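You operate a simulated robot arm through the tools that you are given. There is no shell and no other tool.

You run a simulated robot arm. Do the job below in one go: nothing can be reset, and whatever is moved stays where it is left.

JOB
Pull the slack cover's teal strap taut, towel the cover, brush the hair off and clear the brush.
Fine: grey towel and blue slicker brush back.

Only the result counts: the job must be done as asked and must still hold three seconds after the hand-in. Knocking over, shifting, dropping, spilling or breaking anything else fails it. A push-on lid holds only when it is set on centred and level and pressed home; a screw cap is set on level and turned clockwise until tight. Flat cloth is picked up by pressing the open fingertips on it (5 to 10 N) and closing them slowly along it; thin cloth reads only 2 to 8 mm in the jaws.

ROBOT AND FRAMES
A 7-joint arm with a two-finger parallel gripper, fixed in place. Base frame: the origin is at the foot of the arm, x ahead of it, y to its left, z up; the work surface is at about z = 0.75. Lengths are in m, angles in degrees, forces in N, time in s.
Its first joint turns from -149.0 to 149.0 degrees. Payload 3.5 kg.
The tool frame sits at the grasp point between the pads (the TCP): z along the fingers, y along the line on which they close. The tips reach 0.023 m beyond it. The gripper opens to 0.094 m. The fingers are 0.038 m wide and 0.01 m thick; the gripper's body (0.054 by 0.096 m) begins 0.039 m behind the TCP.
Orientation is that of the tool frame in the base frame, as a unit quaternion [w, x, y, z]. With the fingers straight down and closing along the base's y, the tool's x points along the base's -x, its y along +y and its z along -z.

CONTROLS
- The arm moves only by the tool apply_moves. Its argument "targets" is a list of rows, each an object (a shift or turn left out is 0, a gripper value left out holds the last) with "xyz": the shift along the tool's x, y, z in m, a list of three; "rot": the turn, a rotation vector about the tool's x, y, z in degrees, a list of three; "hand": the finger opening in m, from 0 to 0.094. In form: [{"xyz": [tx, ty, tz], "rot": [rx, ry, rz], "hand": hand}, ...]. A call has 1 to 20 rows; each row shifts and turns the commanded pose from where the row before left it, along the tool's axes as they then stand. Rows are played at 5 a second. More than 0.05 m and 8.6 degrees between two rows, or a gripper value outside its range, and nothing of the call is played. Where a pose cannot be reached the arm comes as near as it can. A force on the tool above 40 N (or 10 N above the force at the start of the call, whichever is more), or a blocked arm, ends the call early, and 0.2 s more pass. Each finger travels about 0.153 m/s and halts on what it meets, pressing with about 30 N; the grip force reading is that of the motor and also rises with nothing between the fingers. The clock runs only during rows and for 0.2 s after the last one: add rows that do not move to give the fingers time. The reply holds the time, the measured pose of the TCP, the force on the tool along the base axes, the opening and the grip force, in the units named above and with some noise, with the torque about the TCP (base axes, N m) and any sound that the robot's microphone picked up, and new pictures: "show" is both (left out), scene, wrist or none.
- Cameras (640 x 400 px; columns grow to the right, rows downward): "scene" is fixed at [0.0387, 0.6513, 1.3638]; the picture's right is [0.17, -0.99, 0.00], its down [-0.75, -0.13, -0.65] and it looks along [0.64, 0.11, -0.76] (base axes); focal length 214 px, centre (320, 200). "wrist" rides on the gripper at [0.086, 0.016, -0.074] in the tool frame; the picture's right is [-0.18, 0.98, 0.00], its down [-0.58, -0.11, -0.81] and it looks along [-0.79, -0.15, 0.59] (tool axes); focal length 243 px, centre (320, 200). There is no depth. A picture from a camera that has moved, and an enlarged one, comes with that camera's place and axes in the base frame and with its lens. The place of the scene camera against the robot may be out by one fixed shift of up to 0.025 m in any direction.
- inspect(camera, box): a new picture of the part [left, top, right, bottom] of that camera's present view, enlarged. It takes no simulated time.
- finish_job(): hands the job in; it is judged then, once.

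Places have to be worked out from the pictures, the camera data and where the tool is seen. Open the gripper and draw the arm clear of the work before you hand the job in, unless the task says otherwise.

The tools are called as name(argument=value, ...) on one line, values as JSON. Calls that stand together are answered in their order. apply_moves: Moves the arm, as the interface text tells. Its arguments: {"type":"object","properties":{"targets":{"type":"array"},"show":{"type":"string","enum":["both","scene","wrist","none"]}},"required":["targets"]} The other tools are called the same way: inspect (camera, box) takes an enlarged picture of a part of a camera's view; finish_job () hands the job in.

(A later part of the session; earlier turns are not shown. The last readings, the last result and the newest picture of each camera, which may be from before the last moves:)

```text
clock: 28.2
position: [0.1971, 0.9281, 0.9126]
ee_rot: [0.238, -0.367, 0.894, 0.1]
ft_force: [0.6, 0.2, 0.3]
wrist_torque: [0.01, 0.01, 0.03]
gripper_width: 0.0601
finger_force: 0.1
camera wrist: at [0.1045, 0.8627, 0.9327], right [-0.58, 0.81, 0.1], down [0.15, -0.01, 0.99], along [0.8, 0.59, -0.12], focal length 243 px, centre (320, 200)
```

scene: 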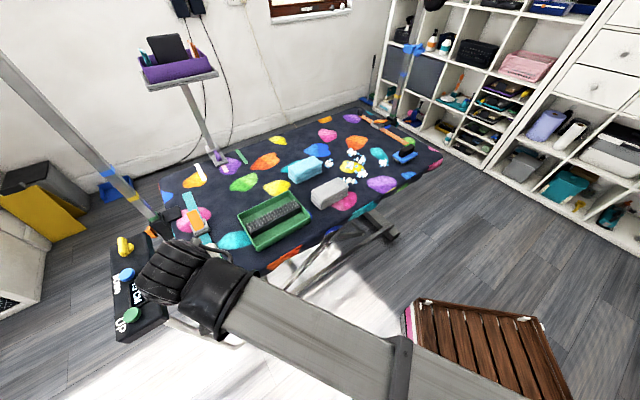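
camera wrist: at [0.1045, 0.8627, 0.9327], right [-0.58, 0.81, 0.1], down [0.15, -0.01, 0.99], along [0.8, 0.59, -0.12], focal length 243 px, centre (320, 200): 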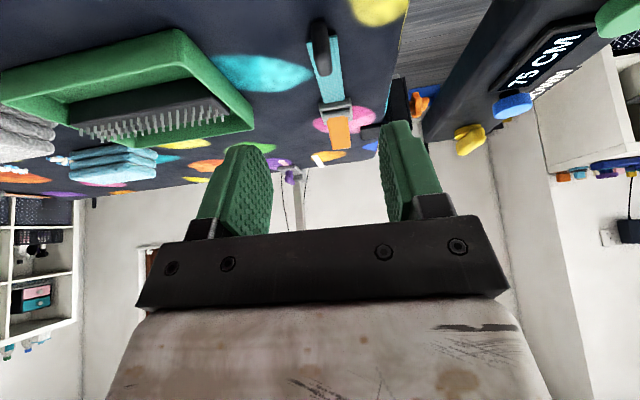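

inspect(camera="wrist", box=[270, 0, 420, 170])

inspect(camera="wrist", box=[0, 20, 260, 190])

inspect(camera="scene", box=[160, 180, 280, 270])

```text
2.35 times, centred on (345, 85) of wrist
camera zoom: at [0.1045, 0.8627, 0.9327], right [-0.58, 0.81, 0.1], down [0.15, -0.01, 0.99], along [0.8, 0.59, -0.12], focal length 571 px, centre (261, 471)
```

zoom: 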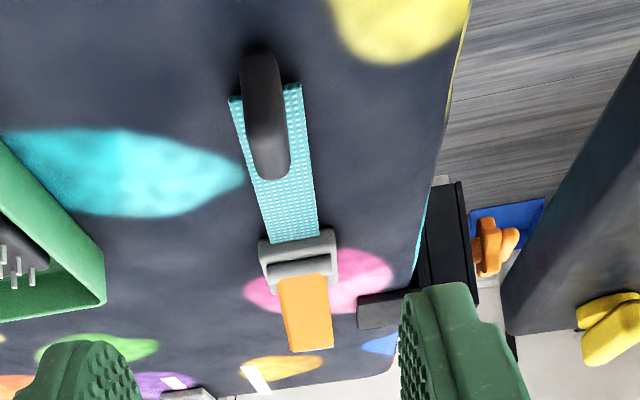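

```text
2.35 times, centred on (130, 105) of wrist
camera zoom: at [0.1045, 0.8627, 0.9327], right [-0.58, 0.81, 0.1], down [0.15, -0.01, 0.99], along [0.8, 0.59, -0.12], focal length 571 px, centre (767, 424)
```

zoom: 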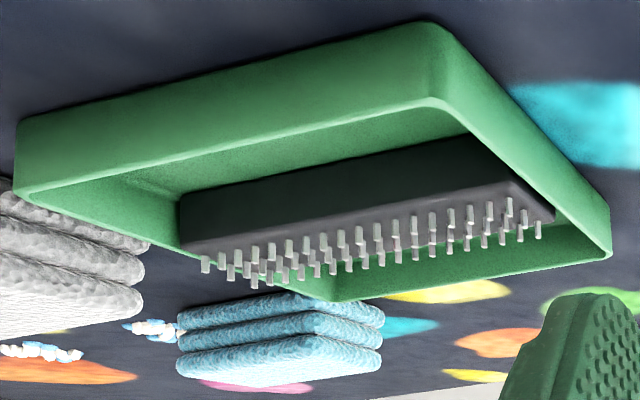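

```text
4.44 times, centred on (220, 225) of scene
camera zoom: at [0.0387, 0.6513, 1.3638], right [0.17, -0.99, 0.0], down [-0.75, -0.13, -0.65], along [0.64, 0.11, -0.76], focal length 953 px, centre (764, 89)
```

zoom: 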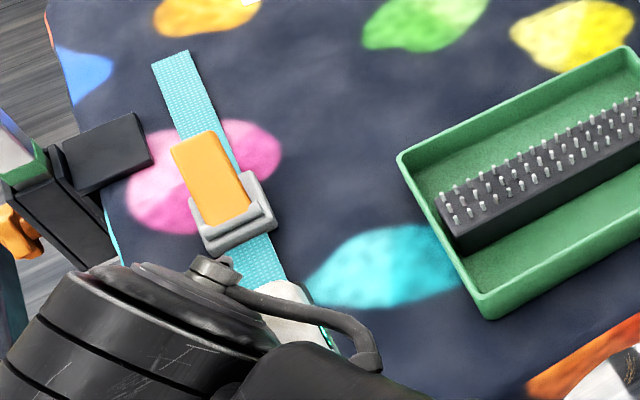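

The strap now shows a ~9 cm tail beyond the buckle and stays put. Next I rise, level the tool and move over to view the towels and hair.

apply_moves(targets=[{"xyz": [-0.02, 0, -0.0346]}, {"xyz": [-0.02, 0, -0.0346]}, {"xyz": [-0.01, 0, -0.0173]}, {"rot": [0, 7.5, 0]}, {"rot": [0, 7.5, 0]}, {"rot": [0, 7.5, 0]}, {"rot": [0, 7.5, 0]}, {"rot": [0, 0, 6.6]}, {"rot": [0, 0, 6.6]}, {"rot": [0, 0, 6.6]}, {"xyz": [-0.0191, -0.0378, -0.0129]}, {"xyz": [-0.0191, -0.0378, -0.0129]}, {"xyz": [-0.0191, -0.0378, -0.0129]}, {"xyz": [-0.0191, -0.0378, -0.0129]}, {"xyz": [-0.0191, -0.0378, -0.0129]}, {"xyz": [-0.0191, -0.0378, -0.0129]}, {"xyz": [-0.0191, -0.0378, -0.0129]}, {"hand": 0.0}, {}])

```text
clock: 32.2
position: [0.4316, 0.7448, 1.1047]
ee_rot: [-0.001, -0.217, 0.976, 0.001]
ft_force: [0.2, -0.8, 0.4]
wrist_torque: [0.01, 0.04, -0.03]
gripper_width: 0.0
finger_force: 30.7
camera wrist: at [0.3457, 0.7243, 1.1793], right [-0.25, 0.97, 0.0], down [0.58, 0.14, 0.8], along [0.78, 0.2, -0.59], focal length 243 px, centre (320, 200)
```

scene: 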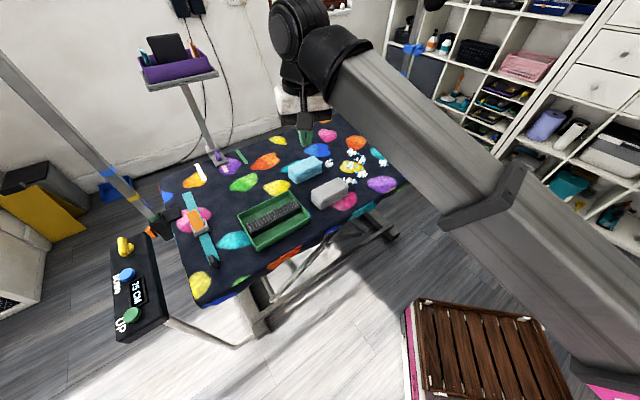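
wrist: 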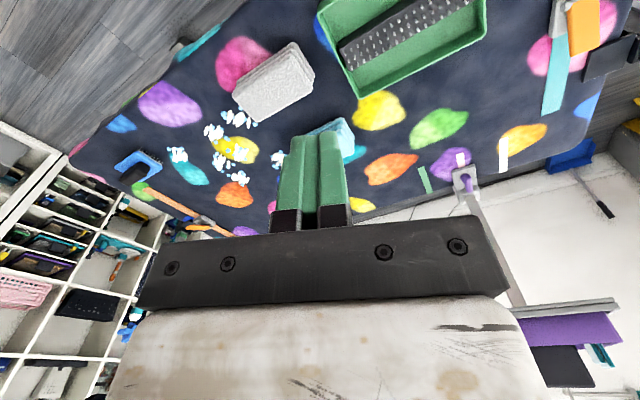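

inspect(camera="wrist", box=[150, 30, 330, 200])

inspect(camera="wrist", box=[100, 120, 260, 240])

inspect(camera="wrist", box=[500, 0, 640, 140])

inspect(camera="scene", box=[290, 140, 410, 220])

```text
2.35 times, centred on (240, 115) of wrist
camera zoom: at [0.3457, 0.7243, 1.1793], right [-0.25, 0.97, 0.0], down [0.58, 0.14, 0.8], along [0.78, 0.2, -0.59], focal length 571 px, centre (508, 400)
```

zoom: 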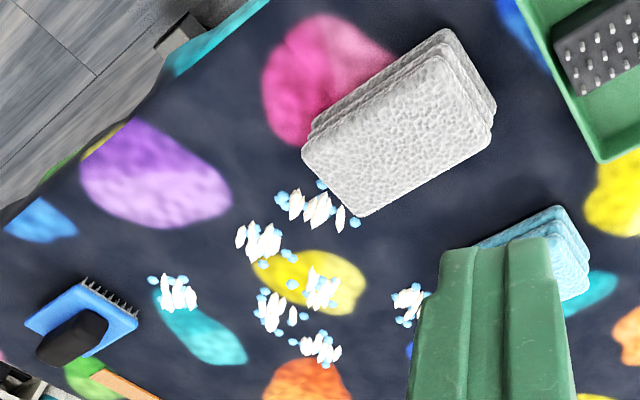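

```text
3.33 times, centred on (180, 180) of wrist
camera zoom: at [0.3457, 0.7243, 1.1793], right [-0.25, 0.97, 0.0], down [0.58, 0.14, 0.8], along [0.78, 0.2, -0.59], focal length 809 px, centre (787, 267)
```

zoom: 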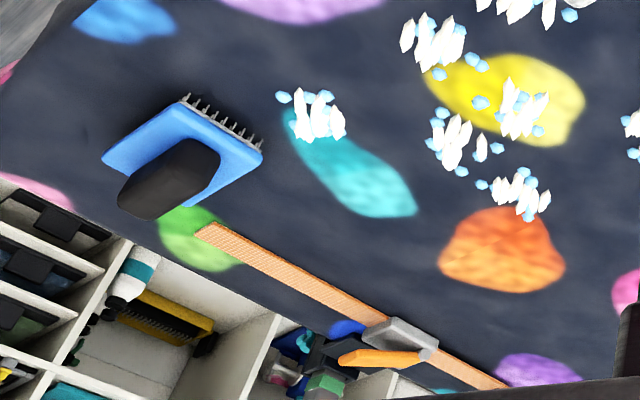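

```text
2.86 times, centred on (570, 70) of wrist
camera zoom: at [0.3457, 0.7243, 1.1793], right [-0.25, 0.97, 0.0], down [0.58, 0.14, 0.8], along [0.78, 0.2, -0.59], focal length 693 px, centre (-394, 571)
```

zoom: 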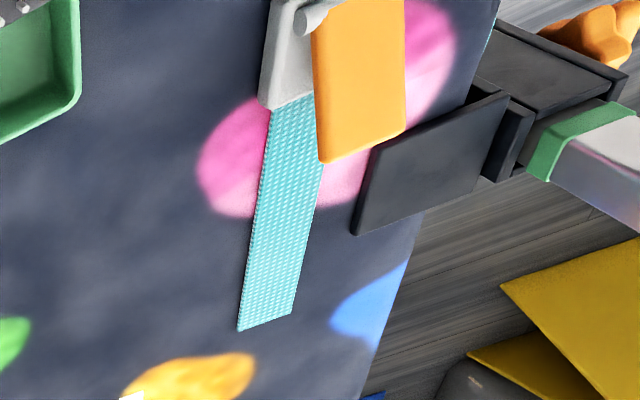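

```text
5.00 times, centred on (350, 180) of scene
camera zoom: at [0.0387, 0.6513, 1.3638], right [0.17, -0.99, 0.0], down [-0.75, -0.13, -0.65], along [0.64, 0.11, -0.76], focal length 1072 px, centre (170, 300)
```

zoom: 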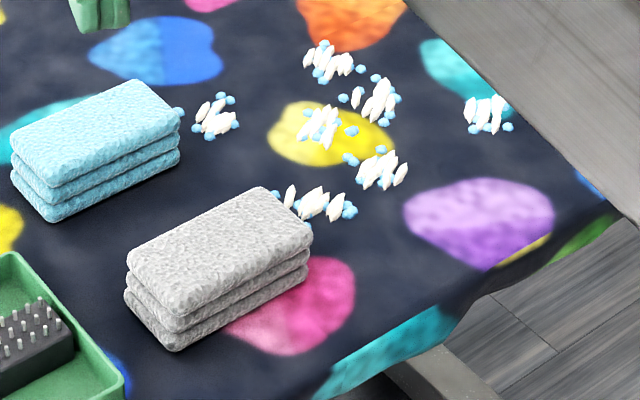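

Grey towel: ~0.12 × 0.06 m, centred about (0.571, 0.704), long side running along the table, top near z 0.80. The seven wet hair clumps run from about (0.67, 0.64) to (0.86, 0.64). I turn the hand so the jaws close across the towel's short side, staying high.

apply_moves(targets=[{"rot": [0, 0, 7.8], "hand": 0.094}, {"rot": [0, 0, 7.8]}, {"rot": [0, 0, 7.8]}, {"rot": [0, 0, 7.8]}, {"rot": [0, 0, 7.8]}, {"rot": [0, 0, 7.8]}, {"rot": [0, 0, 7.8]}, {"rot": [0, 0, 7.8]}, {"rot": [0, 0, 7.8]}, {}])

```text
clock: 34.4
position: [0.4316, 0.742, 1.1038]
ee_rot: [-0.002, 0.386, 0.922, 0.002]
ft_force: [-0.2, -1.1, -0.9]
wrist_torque: [-0.01, 0.04, 0.0]
gripper_width: 0.0938
finger_force: 0.1
camera wrist: at [0.3814, 0.8166, 1.1778], right [0.83, 0.56, 0.0], down [0.33, -0.49, 0.8], along [0.45, -0.67, -0.6], focal length 243 px, centre (320, 200)
```

scene: 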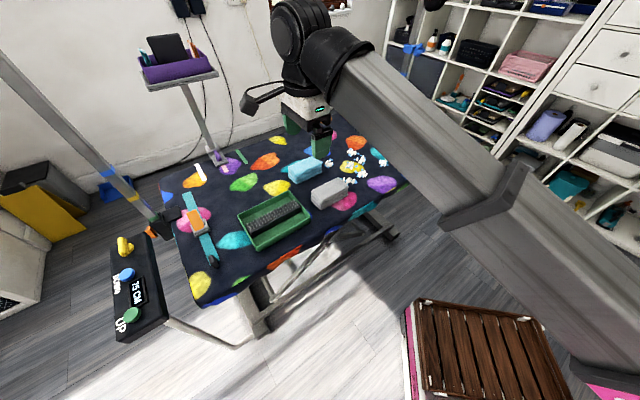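
wrist: 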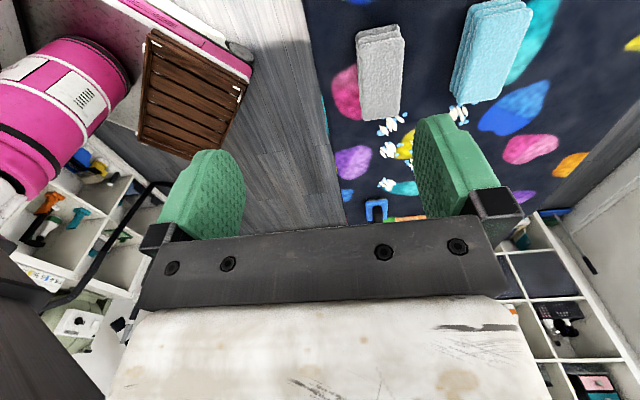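

inspect(camera="wrist", box=[300, 0, 560, 200])

inspect(camera="wrist", box=[320, 20, 440, 130])

```text
2.00 times, centred on (430, 100) of wrist
camera zoom: at [0.3814, 0.8166, 1.1778], right [0.83, 0.56, 0.0], down [0.33, -0.49, 0.8], along [0.45, -0.67, -0.6], focal length 485 px, centre (100, 400)
```

zoom: 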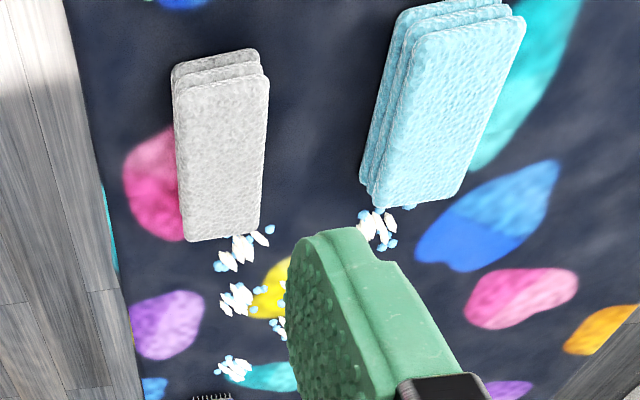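

```text
3.64 times, centred on (380, 75) of wrist
camera zoom: at [0.3814, 0.8166, 1.1778], right [0.83, 0.56, 0.0], down [0.33, -0.49, 0.8], along [0.45, -0.67, -0.6], focal length 882 px, centre (102, 654)
```

zoom: 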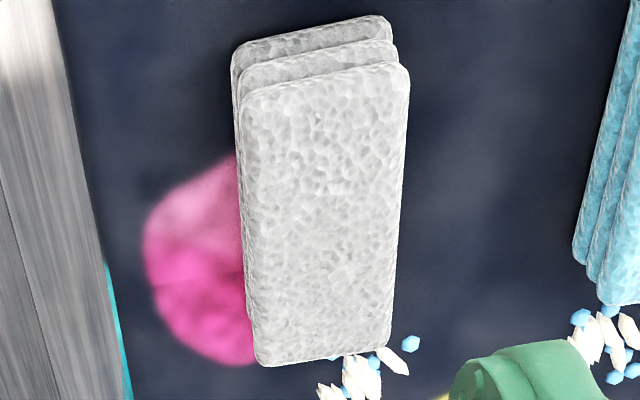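

The towel's edges line up with the jaws (towel centre ≈ (0.575, 0.702), 0.122 × 0.062 m). I tilt the tool 20° along the towel's long side (so it will later reach outward) and move above it.

apply_moves(targets=[{"rot": [0, -6.667, 0]}, {"rot": [0, -6.667, 0]}, {"rot": [0, -6.667, 0]}, {"xyz": [-0.0063, 0.0123, 0.0385]}, {"xyz": [-0.0063, 0.0123, 0.0385]}, {"xyz": [-0.0063, 0.0123, 0.0385]}, {"xyz": [-0.0063, 0.0123, 0.0385]}, {"xyz": [-0.0063, 0.0123, 0.0385]}, {"xyz": [-0.0063, 0.0123, 0.0385]}, {}])

```text
clock: 36.6
position: [0.565, 0.711, 0.8971]
ee_rot: [0.158, 0.379, 0.91, -0.065]
ft_force: [0.4, 0.5, -0.4]
wrist_torque: [0.02, 0.05, 0.01]
gripper_width: 0.0939
finger_force: 0.1
camera wrist: at [0.4999, 0.7995, 0.9373], right [0.82, 0.57, 0.06], down [0.12, -0.27, 0.96], along [0.56, -0.78, -0.29], focal length 243 px, centre (320, 200)
```

scene: 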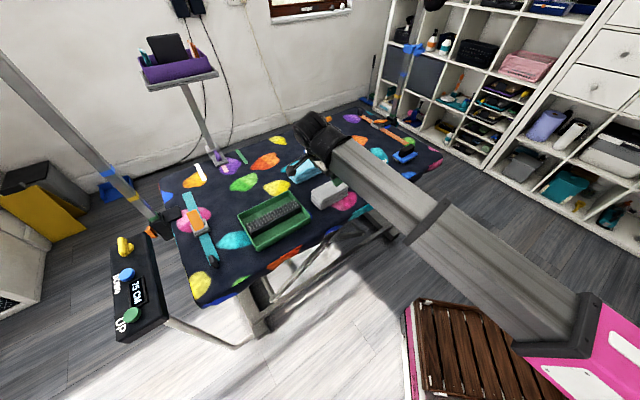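
wrist: 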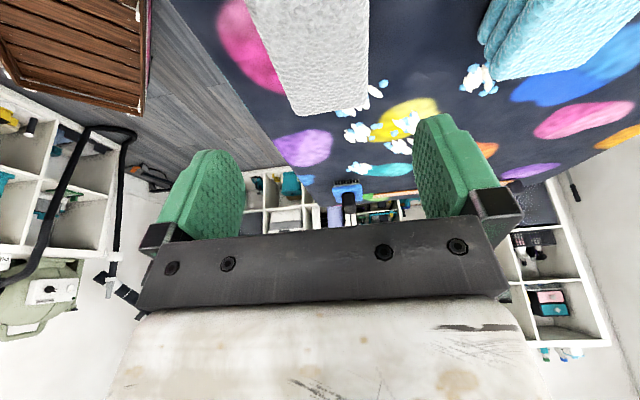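

apply_moves(targets=[{"xyz": [0.0085, 0, 0.0235]}, {"xyz": [0.0085, 0, 0.0235]}, {"xyz": [0.0085, 0, 0.0235]}, {}])

inspect(camera="scene", box=[270, 120, 390, 220])

```text
clock: 37.6
position: [0.5638, 0.7157, 0.8204]
ee_rot: [0.158, 0.378, 0.91, -0.065]
ft_force: [-1.1, 0.3, -0.2]
wrist_torque: [-0.01, -0.01, 0.03]
gripper_width: 0.094
finger_force: 0.0
camera wrist: at [0.4991, 0.8043, 0.8615], right [0.82, 0.57, 0.06], down [0.12, -0.27, 0.96], along [0.56, -0.78, -0.29], focal length 243 px, centre (320, 200)
```

scene: 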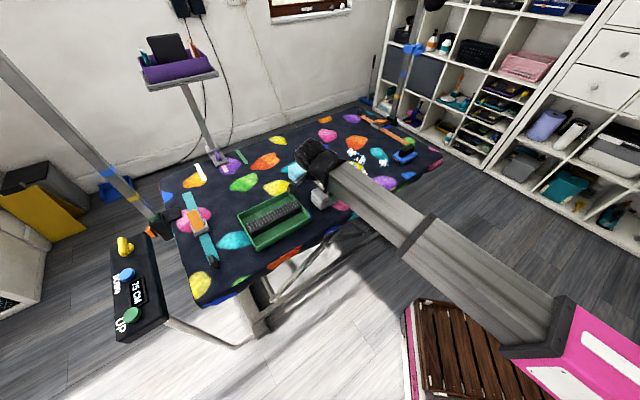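
wrist: 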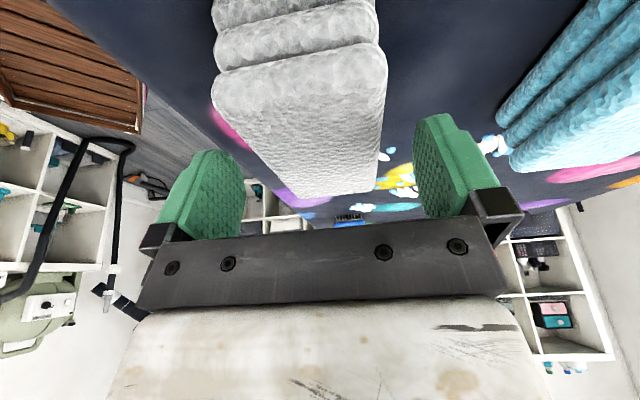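

```text
4.00 times, centred on (330, 170) of scene
camera zoom: at [0.0387, 0.6513, 1.3638], right [0.17, -0.99, 0.0], down [-0.75, -0.13, -0.65], along [0.64, 0.11, -0.76], focal length 858 px, centre (280, 320)
```

zoom: 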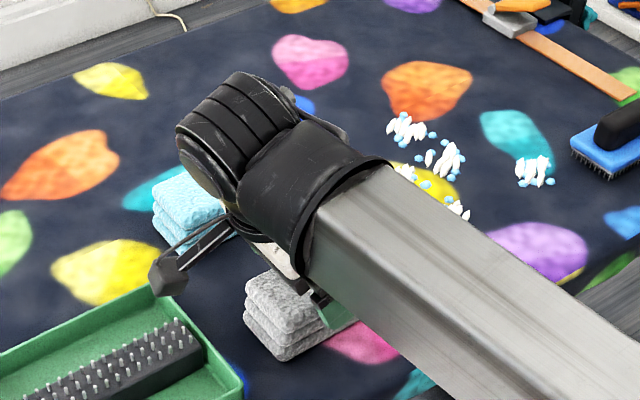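

Jaws straddle the towel evenly and the camera block clears the tray rim. I go down the last 3 cm and close on the towel.

apply_moves(targets=[{"xyz": [0.00375, -0.0007, 0.0162]}, {"xyz": [0.00375, -0.0007, 0.0162]}, {}, {"hand": 0.075}, {"hand": 0.06}, {"hand": 0.05}, {"hand": 0.04}, {"hand": 0.03}, {}])

```text
clock: 39.6
position: [0.5661, 0.7101, 0.7907]
ee_rot: [0.159, 0.379, 0.909, -0.067]
ft_force: [1.2, 0.7, 1.9]
wrist_torque: [-0.01, 0.0, 0.04]
gripper_width: 0.0637
finger_force: 30.1
camera wrist: at [0.5006, 0.7988, 0.8307], right [0.82, 0.57, 0.06], down [0.12, -0.27, 0.96], along [0.56, -0.78, -0.29], focal length 243 px, centre (320, 200)
```

scene: 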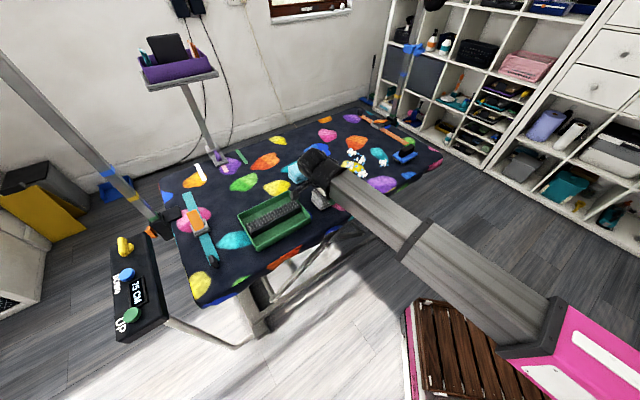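
wrist: 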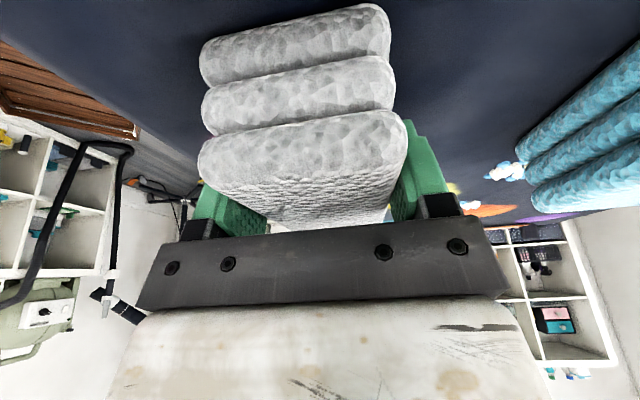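

The towel is gripped at 63.7 mm. I record this pose for the return, and lift it a few centimetres to check it comes along level.

apply_moves(targets=[{"xyz": [-0.0068, 0, -0.0188], "hand": 0.02}, {"xyz": [-0.0068, 0, -0.0188]}, {"xyz": [-0.0068, 0, -0.0188]}, {}])

inspect(camera="scene", box=[270, 120, 390, 220])

```text
clock: 40.6
position: [0.566, 0.7105, 0.8513]
ee_rot: [0.159, 0.378, 0.909, -0.066]
ft_force: [-0.7, 0.2, -1.0]
wrist_torque: [-0.01, 0.03, 0.0]
gripper_width: 0.0638
finger_force: 29.7
camera wrist: at [0.5021, 0.7989, 0.8909], right [0.82, 0.57, 0.06], down [0.12, -0.27, 0.96], along [0.56, -0.78, -0.29], focal length 243 px, centre (320, 200)
```

scene: 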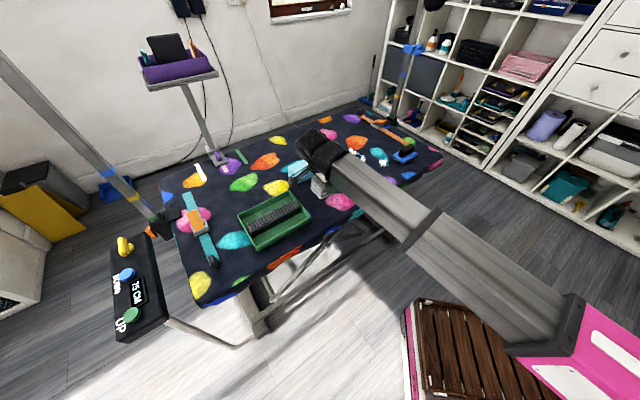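
wrist: 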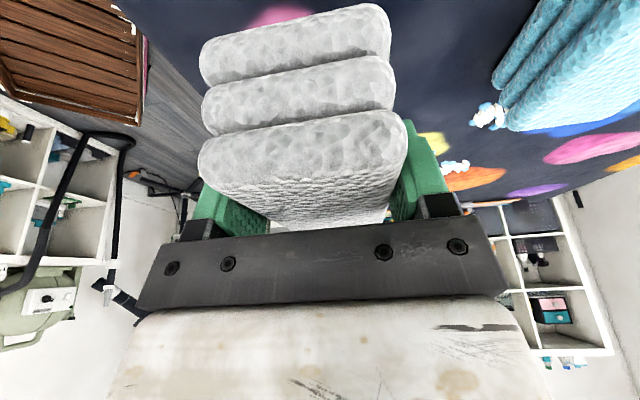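

```text
4.00 times, centred on (330, 170) of scene
camera zoom: at [0.0387, 0.6513, 1.3638], right [0.17, -0.99, 0.0], down [-0.75, -0.13, -0.65], along [0.64, 0.11, -0.76], focal length 858 px, centre (280, 320)
```

zoom: 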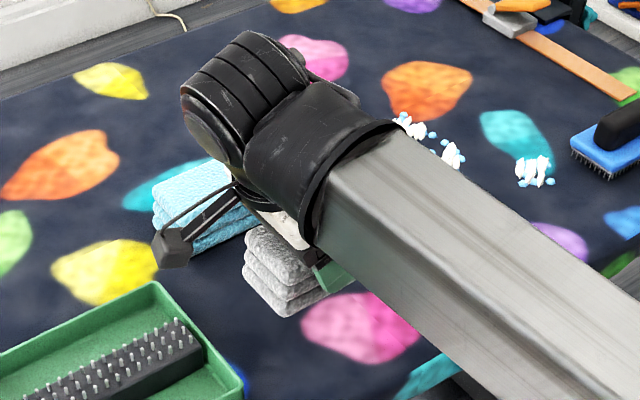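

The towel is held level; its footprint reaches from about 5 cm behind to 7 cm ahead of the TCP. I raise it and swing the hand 90° about the vertical so its long side and the tilt point outward over the table.

apply_moves(targets=[{"xyz": [-0.0388, -0.0059, -0.0142]}, {"xyz": [-0.0388, -0.0059, -0.0142]}, {"xyz": [-0.0388, -0.0059, -0.0142]}, {"rot": [-2.774, 0, -7.7]}, {"rot": [-2.774, 0, -7.7]}, {"rot": [-2.774, 0, -7.7]}, {"rot": [-2.774, 0, -7.7]}, {"rot": [-2.774, 0, -7.7]}, {"rot": [-2.774, 0, -7.7]}, {"rot": [-2.774, 0, -7.7]}, {"rot": [-2.774, 0, -7.7]}, {"rot": [-2.774, 0, -7.7]}, {}])

```text
clock: 43.4
position: [0.6191, 0.6306, 0.9297]
ee_rot: [0.166, -0.242, 0.955, 0.043]
ft_force: [-0.1, 0.2, -0.7]
wrist_torque: [0.0, 0.04, 0.02]
gripper_width: 0.0636
finger_force: 29.8
camera wrist: at [0.5174, 0.5952, 0.9697], right [-0.32, 0.95, 0.06], down [0.29, 0.03, 0.96], along [0.9, 0.32, -0.29], focal length 243 px, centre (320, 200)
```

scene: 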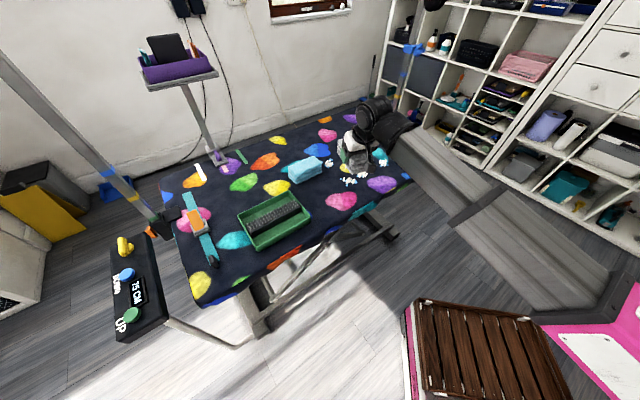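
wrist: 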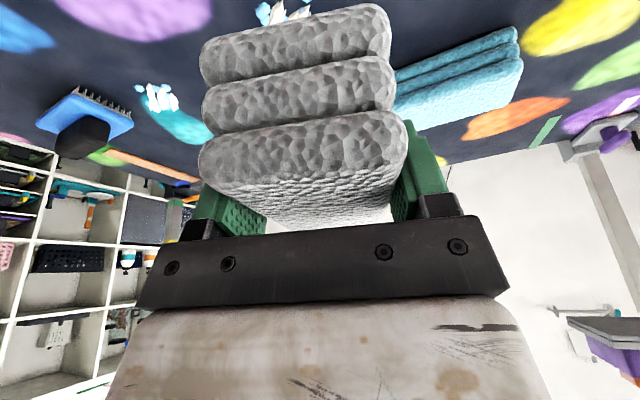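

apply_moves(targets=[{"rot": [-2.774, 0, -7.7]}, {"rot": [-2.774, 0, -7.7]}, {}])

inspect(camera="scene", box=[290, 90, 430, 200])

```text
clock: 44.2
position: [0.6199, 0.6303, 0.9291]
ee_rot: [0.159, -0.377, 0.91, 0.068]
ft_force: [0.3, 0.0, -1.2]
wrist_torque: [0.02, 0.0, 0.01]
gripper_width: 0.0636
finger_force: 29.8
camera wrist: at [0.532, 0.568, 0.9697], right [-0.57, 0.82, 0.06], down [0.27, 0.12, 0.96], along [0.77, 0.56, -0.29], focal length 243 px, centre (320, 200)
```

scene: 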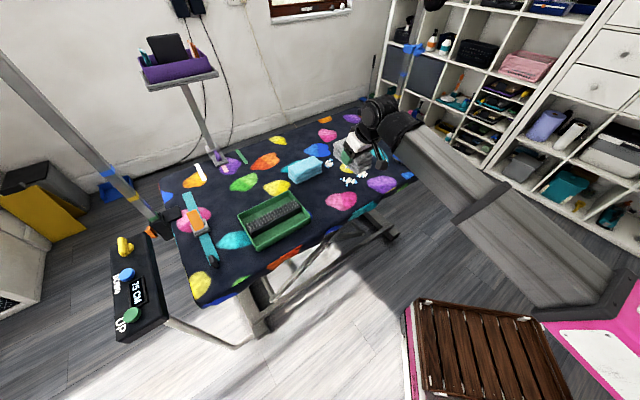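
wrist: 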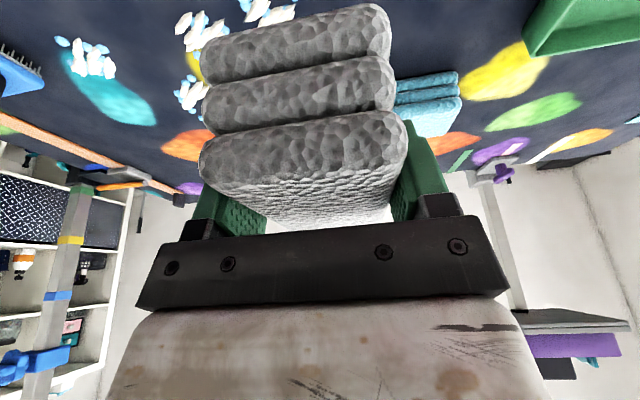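

```text
3.64 times, centred on (360, 145) of scene
camera zoom: at [0.0387, 0.6513, 1.3638], right [0.17, -0.99, 0.0], down [-0.75, -0.13, -0.65], along [0.64, 0.11, -0.76], focal length 780 px, centre (174, 400)
```

zoom: 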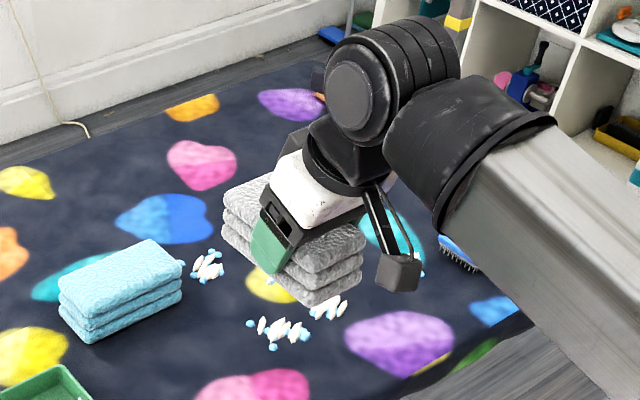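

The rotation is done without contact, and the scene camera shows the hair clearly. I'll blot the first clump (A, nearest) by lowering the towel onto it and reading the force.

apply_moves(targets=[{"xyz": [0.0007, -0.0103, 0.0352]}, {"xyz": [0.0007, -0.0103, 0.0352]}, {"xyz": [0.0007, -0.0103, 0.0352]}, {"xyz": [0.0041, 0, 0.0113]}, {"xyz": [0.0041, 0, 0.0113]}, {"xyz": [0.0041, 0, 0.0113]}, {}])

inspect(camera="scene", box=[290, 110, 430, 210])

```text
clock: 45.8
position: [0.6655, 0.6344, 0.7936]
ee_rot: [0.16, -0.375, 0.911, 0.065]
ft_force: [-0.3, -0.1, -0.1]
wrist_torque: [-0.01, 0.01, 0.01]
gripper_width: 0.0638
finger_force: 29.5
camera wrist: at [0.5777, 0.5723, 0.833], right [-0.57, 0.82, 0.06], down [0.27, 0.12, 0.96], along [0.78, 0.56, -0.29], focal length 243 px, centre (320, 200)
```

scene: 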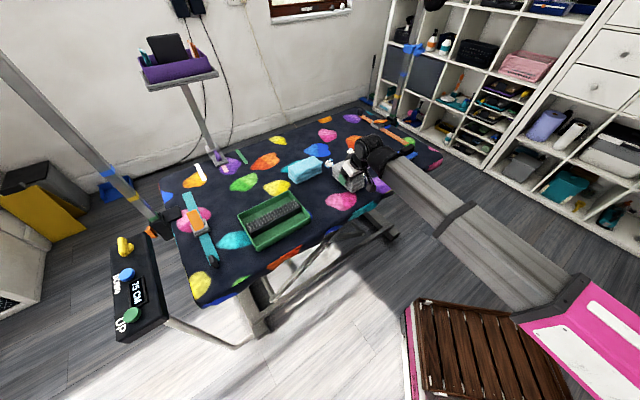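
wrist: 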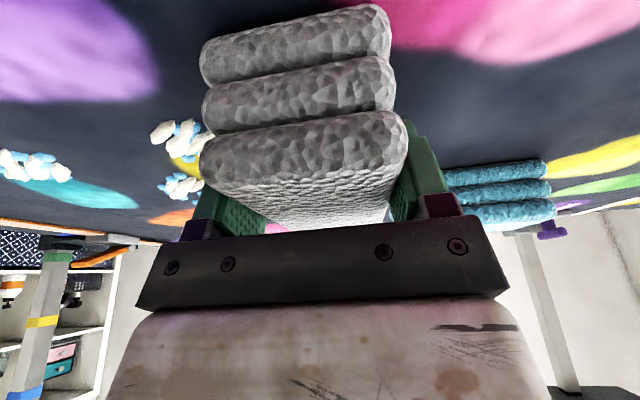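

```text
4.00 times, centred on (360, 160) of scene
camera zoom: at [0.0387, 0.6513, 1.3638], right [0.17, -0.99, 0.0], down [-0.75, -0.13, -0.65], along [0.64, 0.11, -0.76], focal length 858 px, centre (160, 360)
```

zoom: 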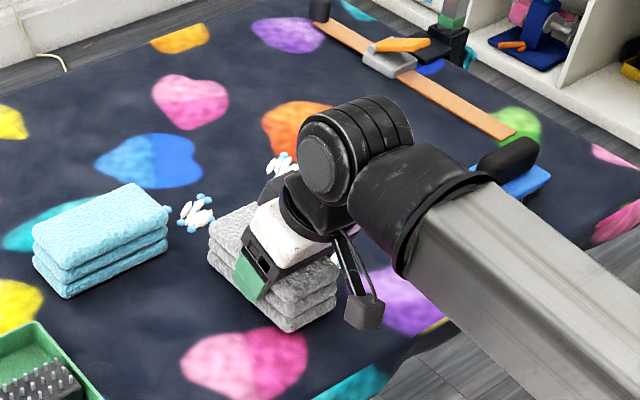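

apply_moves(targets=[{"xyz": [0.0007, 0, 0.0019]}, {"xyz": [0.0007, 0, 0.0019]}, {"xyz": [0.0003, 0, 0.0009]}, {}, {}], show="none")

```text
clock: 47.0
position: [0.6661, 0.6324, 0.7897]
ee_rot: [0.16, -0.375, 0.911, 0.066]
ft_force: [2.4, 3.2, 34.5]
wrist_torque: [-0.03, 0.0, 0.07]
gripper_width: 0.0639
finger_force: 29.7
```

Contact at z≈0.790 is stiff (34 N), so I ease up a millimetre to a light press, hold it briefly, then lift to see whether the water at that clump is gone.

apply_moves(targets=[{"xyz": [-0.0003, 0, -0.0009]}, {}, {}], show="none")

apply_moves(targets=[{"xyz": [-0.0103, 0, -0.0282]}, {"xyz": [-0.0103, 0, -0.0282]}, {"xyz": [-0.0103, 0, -0.0282]}, {}])

inspect(camera="scene", box=[290, 110, 430, 210])

inspect(camera="wrist", box=[0, 0, 300, 180])

```text
clock: 47.8
position: [0.6655, 0.6331, 0.7903]
ee_rot: [0.16, -0.375, 0.911, 0.065]
ft_force: [10.5, 9.6, 27.1]
wrist_torque: [0.14, -0.22, 0.04]
gripper_width: 0.0637
finger_force: 30.1
```

```text
clock: 48.8
position: [0.6635, 0.6332, 0.8802]
ee_rot: [0.159, -0.376, 0.911, 0.065]
ft_force: [-0.8, 0.4, -1.5]
wrist_torque: [-0.01, 0.04, 0.0]
gripper_width: 0.0637
finger_force: 30.0
camera wrist: at [0.5752, 0.5711, 0.9206], right [-0.57, 0.82, 0.06], down [0.27, 0.12, 0.96], along [0.78, 0.56, -0.29], focal length 243 px, centre (320, 200)
```

scene: 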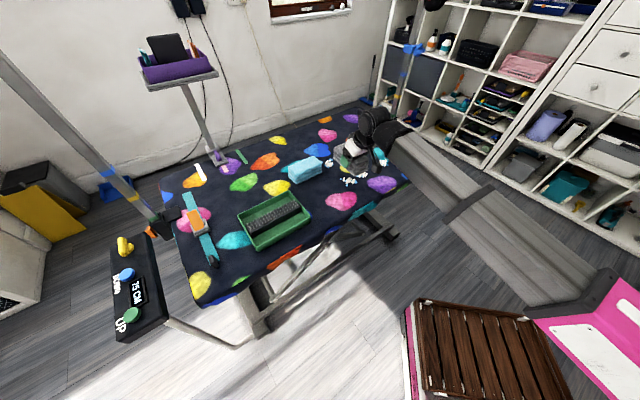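
wrist: 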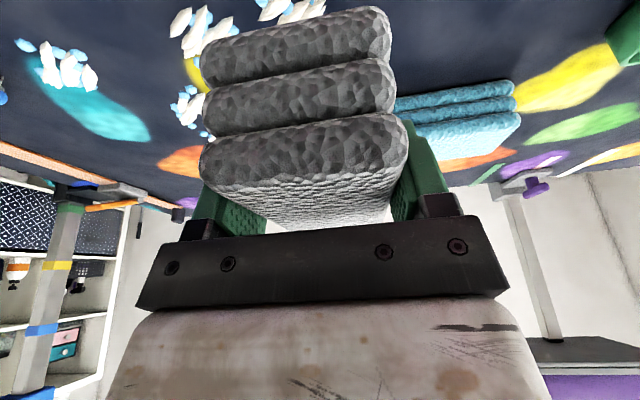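

```text
4.00 times, centred on (360, 160) of scene
camera zoom: at [0.0387, 0.6513, 1.3638], right [0.17, -0.99, 0.0], down [-0.75, -0.13, -0.65], along [0.64, 0.11, -0.76], focal length 858 px, centre (160, 360)
```

zoom: 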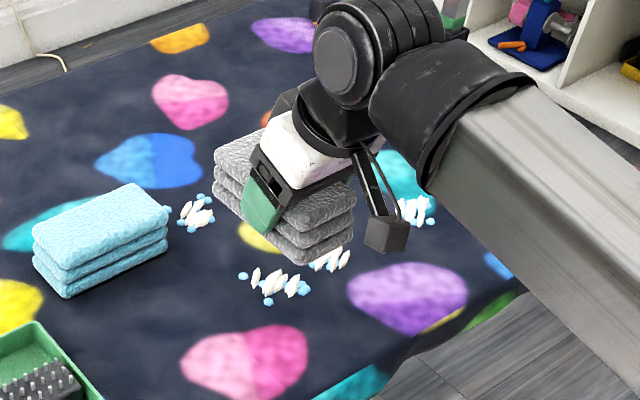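

```text
2.13 times, centred on (150, 90) of wrist
camera zoom: at [0.5752, 0.5711, 0.9206], right [-0.57, 0.82, 0.06], down [0.27, 0.12, 0.96], along [0.78, 0.56, -0.29], focal length 518 px, centre (683, 435)
```

zoom: 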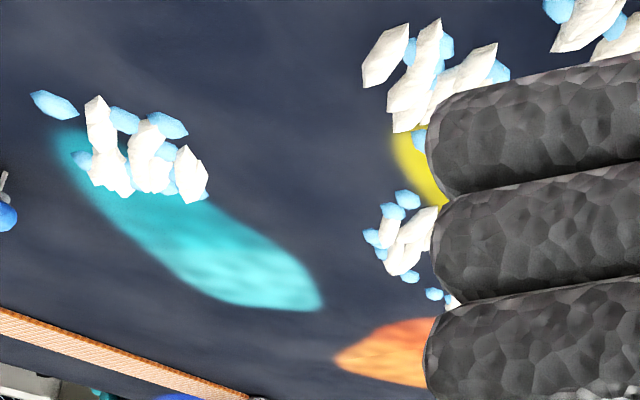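

The droplets at that clump are still there after a static press, so blotting alone doesn't do it; I'll wipe instead, with a light press while sliding across the clump, and check.

apply_moves(targets=[{"xyz": [0.0, 0.025, 0.0]}, {"xyz": [0.0103, 0, 0.0282]}, {"xyz": [0.0103, 0, 0.0282]}, {"xyz": [0.0068, 0, 0.0188]}, {"xyz": [0.0027, 0, 0.0075]}, {}], show="none")

```text
clock: 50.2
position: [0.6485, 0.6483, 0.7931]
ee_rot: [0.159, -0.375, 0.911, 0.065]
ft_force: [-0.3, -0.1, -1.3]
wrist_torque: [0.0, 0.02, 0.0]
gripper_width: 0.0638
finger_force: 29.5
```

apply_moves(targets=[{"xyz": [0.0006, 0, 0.0016]}, {}], show="none")

```text
clock: 50.8
position: [0.6486, 0.6504, 0.7907]
ee_rot: [0.159, -0.375, 0.911, 0.065]
ft_force: [0.5, -0.3, -0.3]
wrist_torque: [0.01, -0.01, -0.02]
gripper_width: 0.0632
finger_force: 30.1
```

apply_moves(targets=[{"xyz": [0.0003, 0, 0.0008]}, {}], show="none")

```text
clock: 51.4
position: [0.6485, 0.6491, 0.7907]
ee_rot: [0.158, -0.375, 0.911, 0.066]
ft_force: [-0.3, 1.6, 3.8]
wrist_torque: [0.09, -0.16, 0.08]
gripper_width: 0.0637
finger_force: 30.1
```

Light contact (4 N). Now I slide along the table's long direction across the clump with a bit more press.

apply_moves(targets=[{"xyz": [0.0001, -0.01, 0.0003]}, {"xyz": [0, -0.01, 0]}, {"xyz": [0, -0.01, 0]}, {"xyz": [0, -0.01, 0]}, {"xyz": [0, -0.01, 0]}, {"xyz": [0, -0.01, 0]}, {}])

inspect(camera="scene", box=[290, 110, 430, 210])

```text
clock: 53.0
position: [0.6888, 0.6077, 0.7897]
ee_rot: [0.158, -0.376, 0.911, 0.067]
ft_force: [-6.9, 7.1, 16.9]
wrist_torque: [-0.04, 0.05, 0.03]
gripper_width: 0.0633
finger_force: 30.2
camera wrist: at [0.6014, 0.5445, 0.8297], right [-0.57, 0.82, 0.06], down [0.27, 0.11, 0.96], along [0.78, 0.56, -0.29], focal length 243 px, centre (320, 200)
```

scene: 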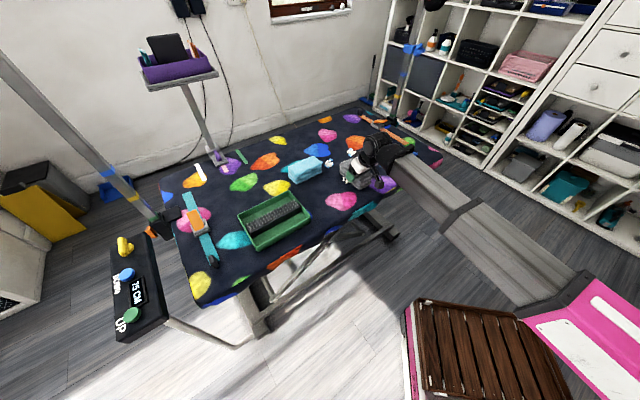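
wrist: 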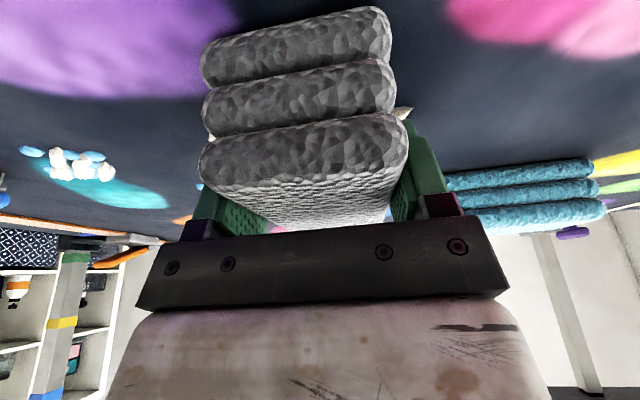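

```text
4.00 times, centred on (360, 160) of scene
camera zoom: at [0.0387, 0.6513, 1.3638], right [0.17, -0.99, 0.0], down [-0.75, -0.13, -0.65], along [0.64, 0.11, -0.76], focal length 858 px, centre (160, 360)
```

zoom: 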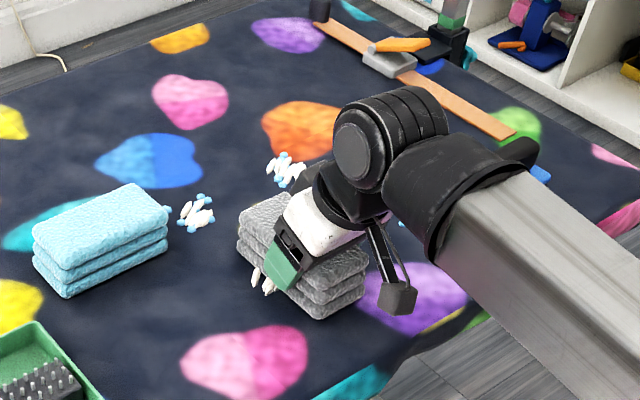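

Wiping works: the hair that reappeared behind the towel has no water drops and stayed in place. I continue the pass along this row toward the second clump and on, watching the force.

apply_moves(targets=[{"xyz": [0, -0.01, 0]}, {"xyz": [0, -0.01, 0]}, {"xyz": [0, -0.01, 0]}, {"xyz": [0, -0.01, 0]}, {"xyz": [0, -0.01, 0]}, {"xyz": [0, -0.01, 0]}, {"xyz": [0, -0.01, 0]}, {}])

inspect(camera="scene", box=[290, 110, 430, 210])

```text
clock: 54.8
position: [0.7393, 0.5554, 0.7909]
ee_rot: [0.159, -0.376, 0.911, 0.065]
ft_force: [-6.0, 7.6, 20.6]
wrist_torque: [0.3, 0.07, 0.11]
gripper_width: 0.0635
finger_force: 30.1
camera wrist: at [0.6511, 0.4934, 0.8296], right [-0.57, 0.82, 0.06], down [0.27, 0.12, 0.96], along [0.78, 0.56, -0.29], focal length 243 px, centre (320, 200)
```

scene: 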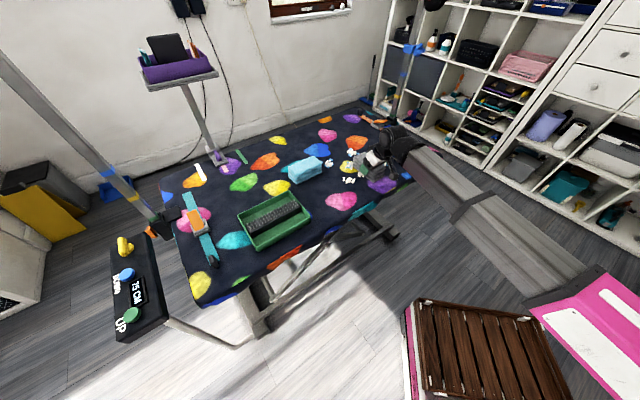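
wrist: 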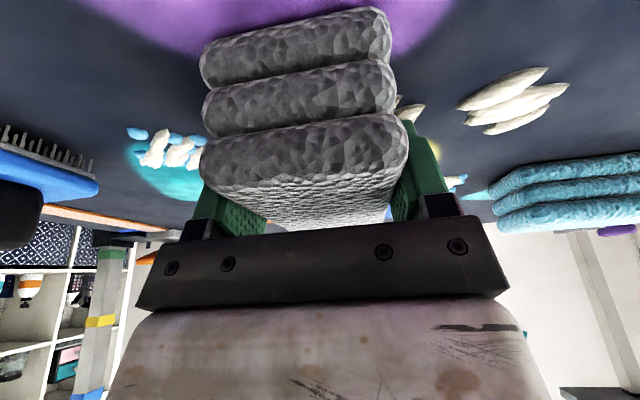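

```text
4.00 times, centred on (360, 160) of scene
camera zoom: at [0.0387, 0.6513, 1.3638], right [0.17, -0.99, 0.0], down [-0.75, -0.13, -0.65], along [0.64, 0.11, -0.76], focal length 858 px, centre (160, 360)
```

zoom: 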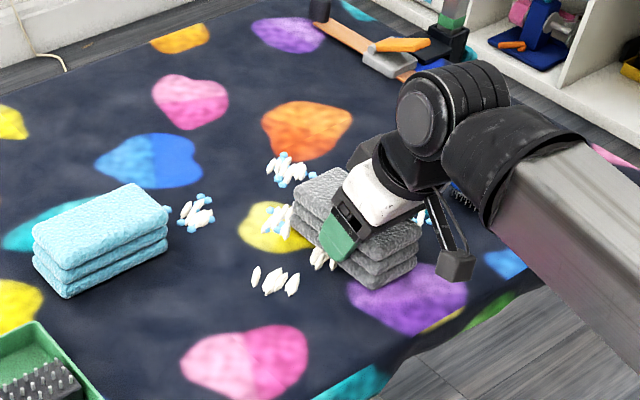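

Clump A is now dry and untouched, and B is done as well. I continue toward clump F, checking the gap to the blue brush.

apply_moves(targets=[{"xyz": [0, -0.01, 0]}, {"xyz": [0, -0.01, 0]}, {"xyz": [0, -0.01, 0]}, {"xyz": [0, -0.01, 0]}, {"xyz": [0, -0.01, 0]}, {}])

inspect(camera="scene", box=[330, 110, 450, 190])

inspect(camera="wrist", box=[0, 60, 260, 230])

```text
clock: 56.2
position: [0.775, 0.522, 0.7908]
ee_rot: [0.159, -0.376, 0.91, 0.068]
ft_force: [-13.3, 12.1, 33.9]
wrist_torque: [-0.02, 0.54, -0.09]
gripper_width: 0.0638
finger_force: 30.0
camera wrist: at [0.6861, 0.4596, 0.8294], right [-0.57, 0.82, 0.06], down [0.27, 0.11, 0.96], along [0.78, 0.56, -0.29], focal length 243 px, centre (320, 200)
```

scene: 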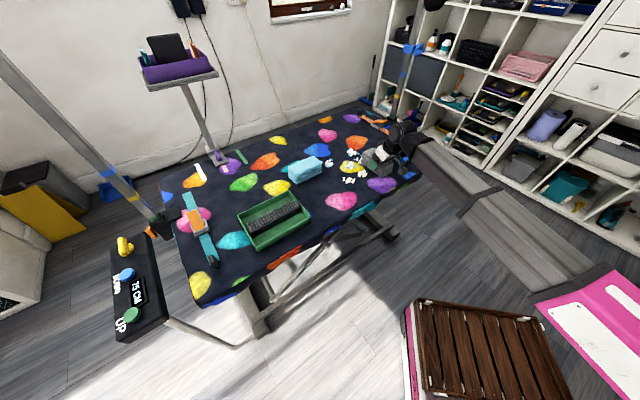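
wrist: 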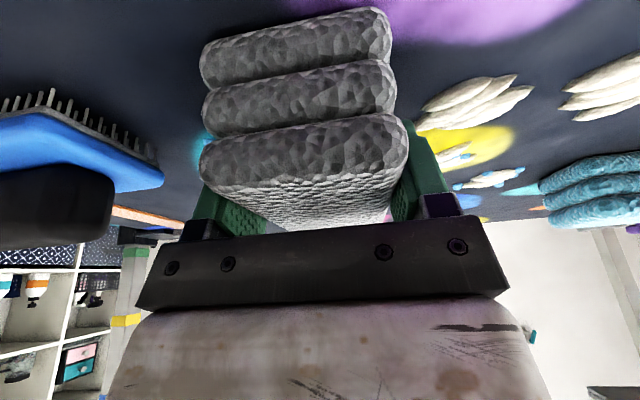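

```text
5.00 times, centred on (390, 150) of scene
camera zoom: at [0.0387, 0.6513, 1.3638], right [0.17, -0.99, 0.0], down [-0.75, -0.13, -0.65], along [0.64, 0.11, -0.76], focal length 1072 px, centre (-30, 450)
```

zoom: 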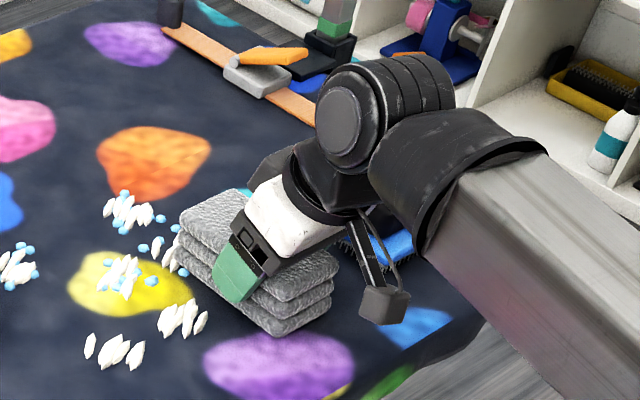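

```text
2.35 times, centred on (130, 145) of wrist
camera zoom: at [0.6861, 0.4596, 0.8294], right [-0.57, 0.82, 0.06], down [0.27, 0.11, 0.96], along [0.78, 0.56, -0.29], focal length 571 px, centre (767, 329)
```

zoom: 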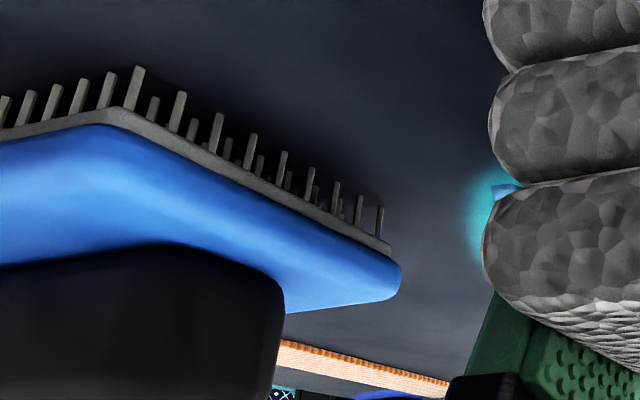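

Force has crept to 34 N, so I ease up half a millimetre and advance 3 cm more; the towel's edge will then be past clump F but still about 2 cm short of the brush.

apply_moves(targets=[{"xyz": [-0.0002, 0, -0.0006]}, {"xyz": [0, -0.01, 0]}, {"xyz": [0, -0.01, 0]}, {"xyz": [0, -0.01, 0]}, {}])

inspect(camera="wrist", box=[0, 60, 260, 230])

```text
clock: 57.4
position: [0.7955, 0.5015, 0.7894]
ee_rot: [0.159, -0.375, 0.911, 0.067]
ft_force: [-11.6, 14.8, 32.1]
wrist_torque: [0.32, 0.17, 0.05]
gripper_width: 0.0633
finger_force: 29.6
camera wrist: at [0.7076, 0.4386, 0.8289], right [-0.57, 0.82, 0.06], down [0.27, 0.11, 0.96], along [0.78, 0.56, -0.29], focal length 243 px, centre (320, 200)
```

scene: 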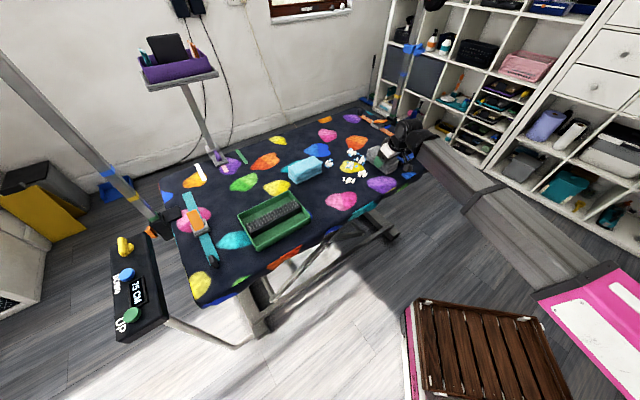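
wrist: 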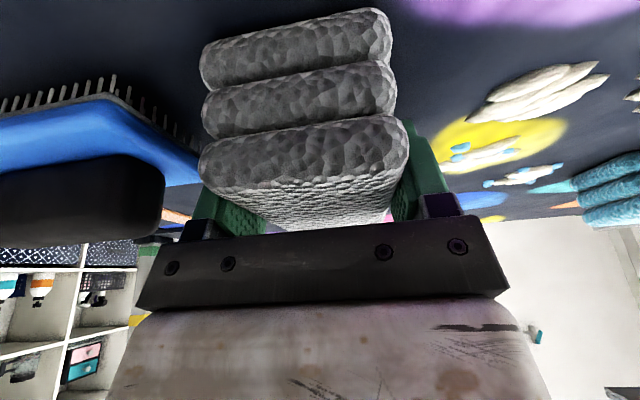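

```text
2.35 times, centred on (130, 145) of wrist
camera zoom: at [0.7076, 0.4386, 0.8289], right [-0.57, 0.82, 0.06], down [0.27, 0.11, 0.96], along [0.78, 0.56, -0.29], focal length 571 px, centre (767, 329)
```

zoom: 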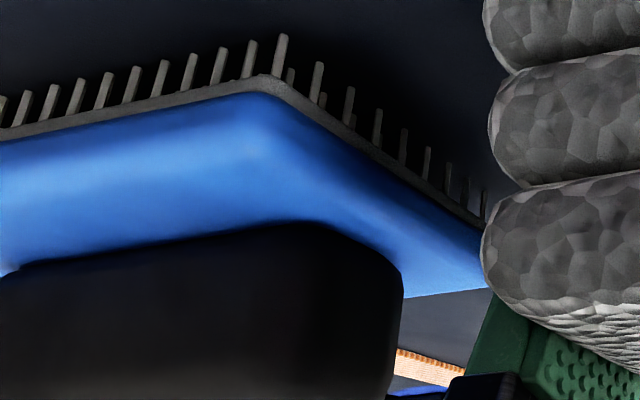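

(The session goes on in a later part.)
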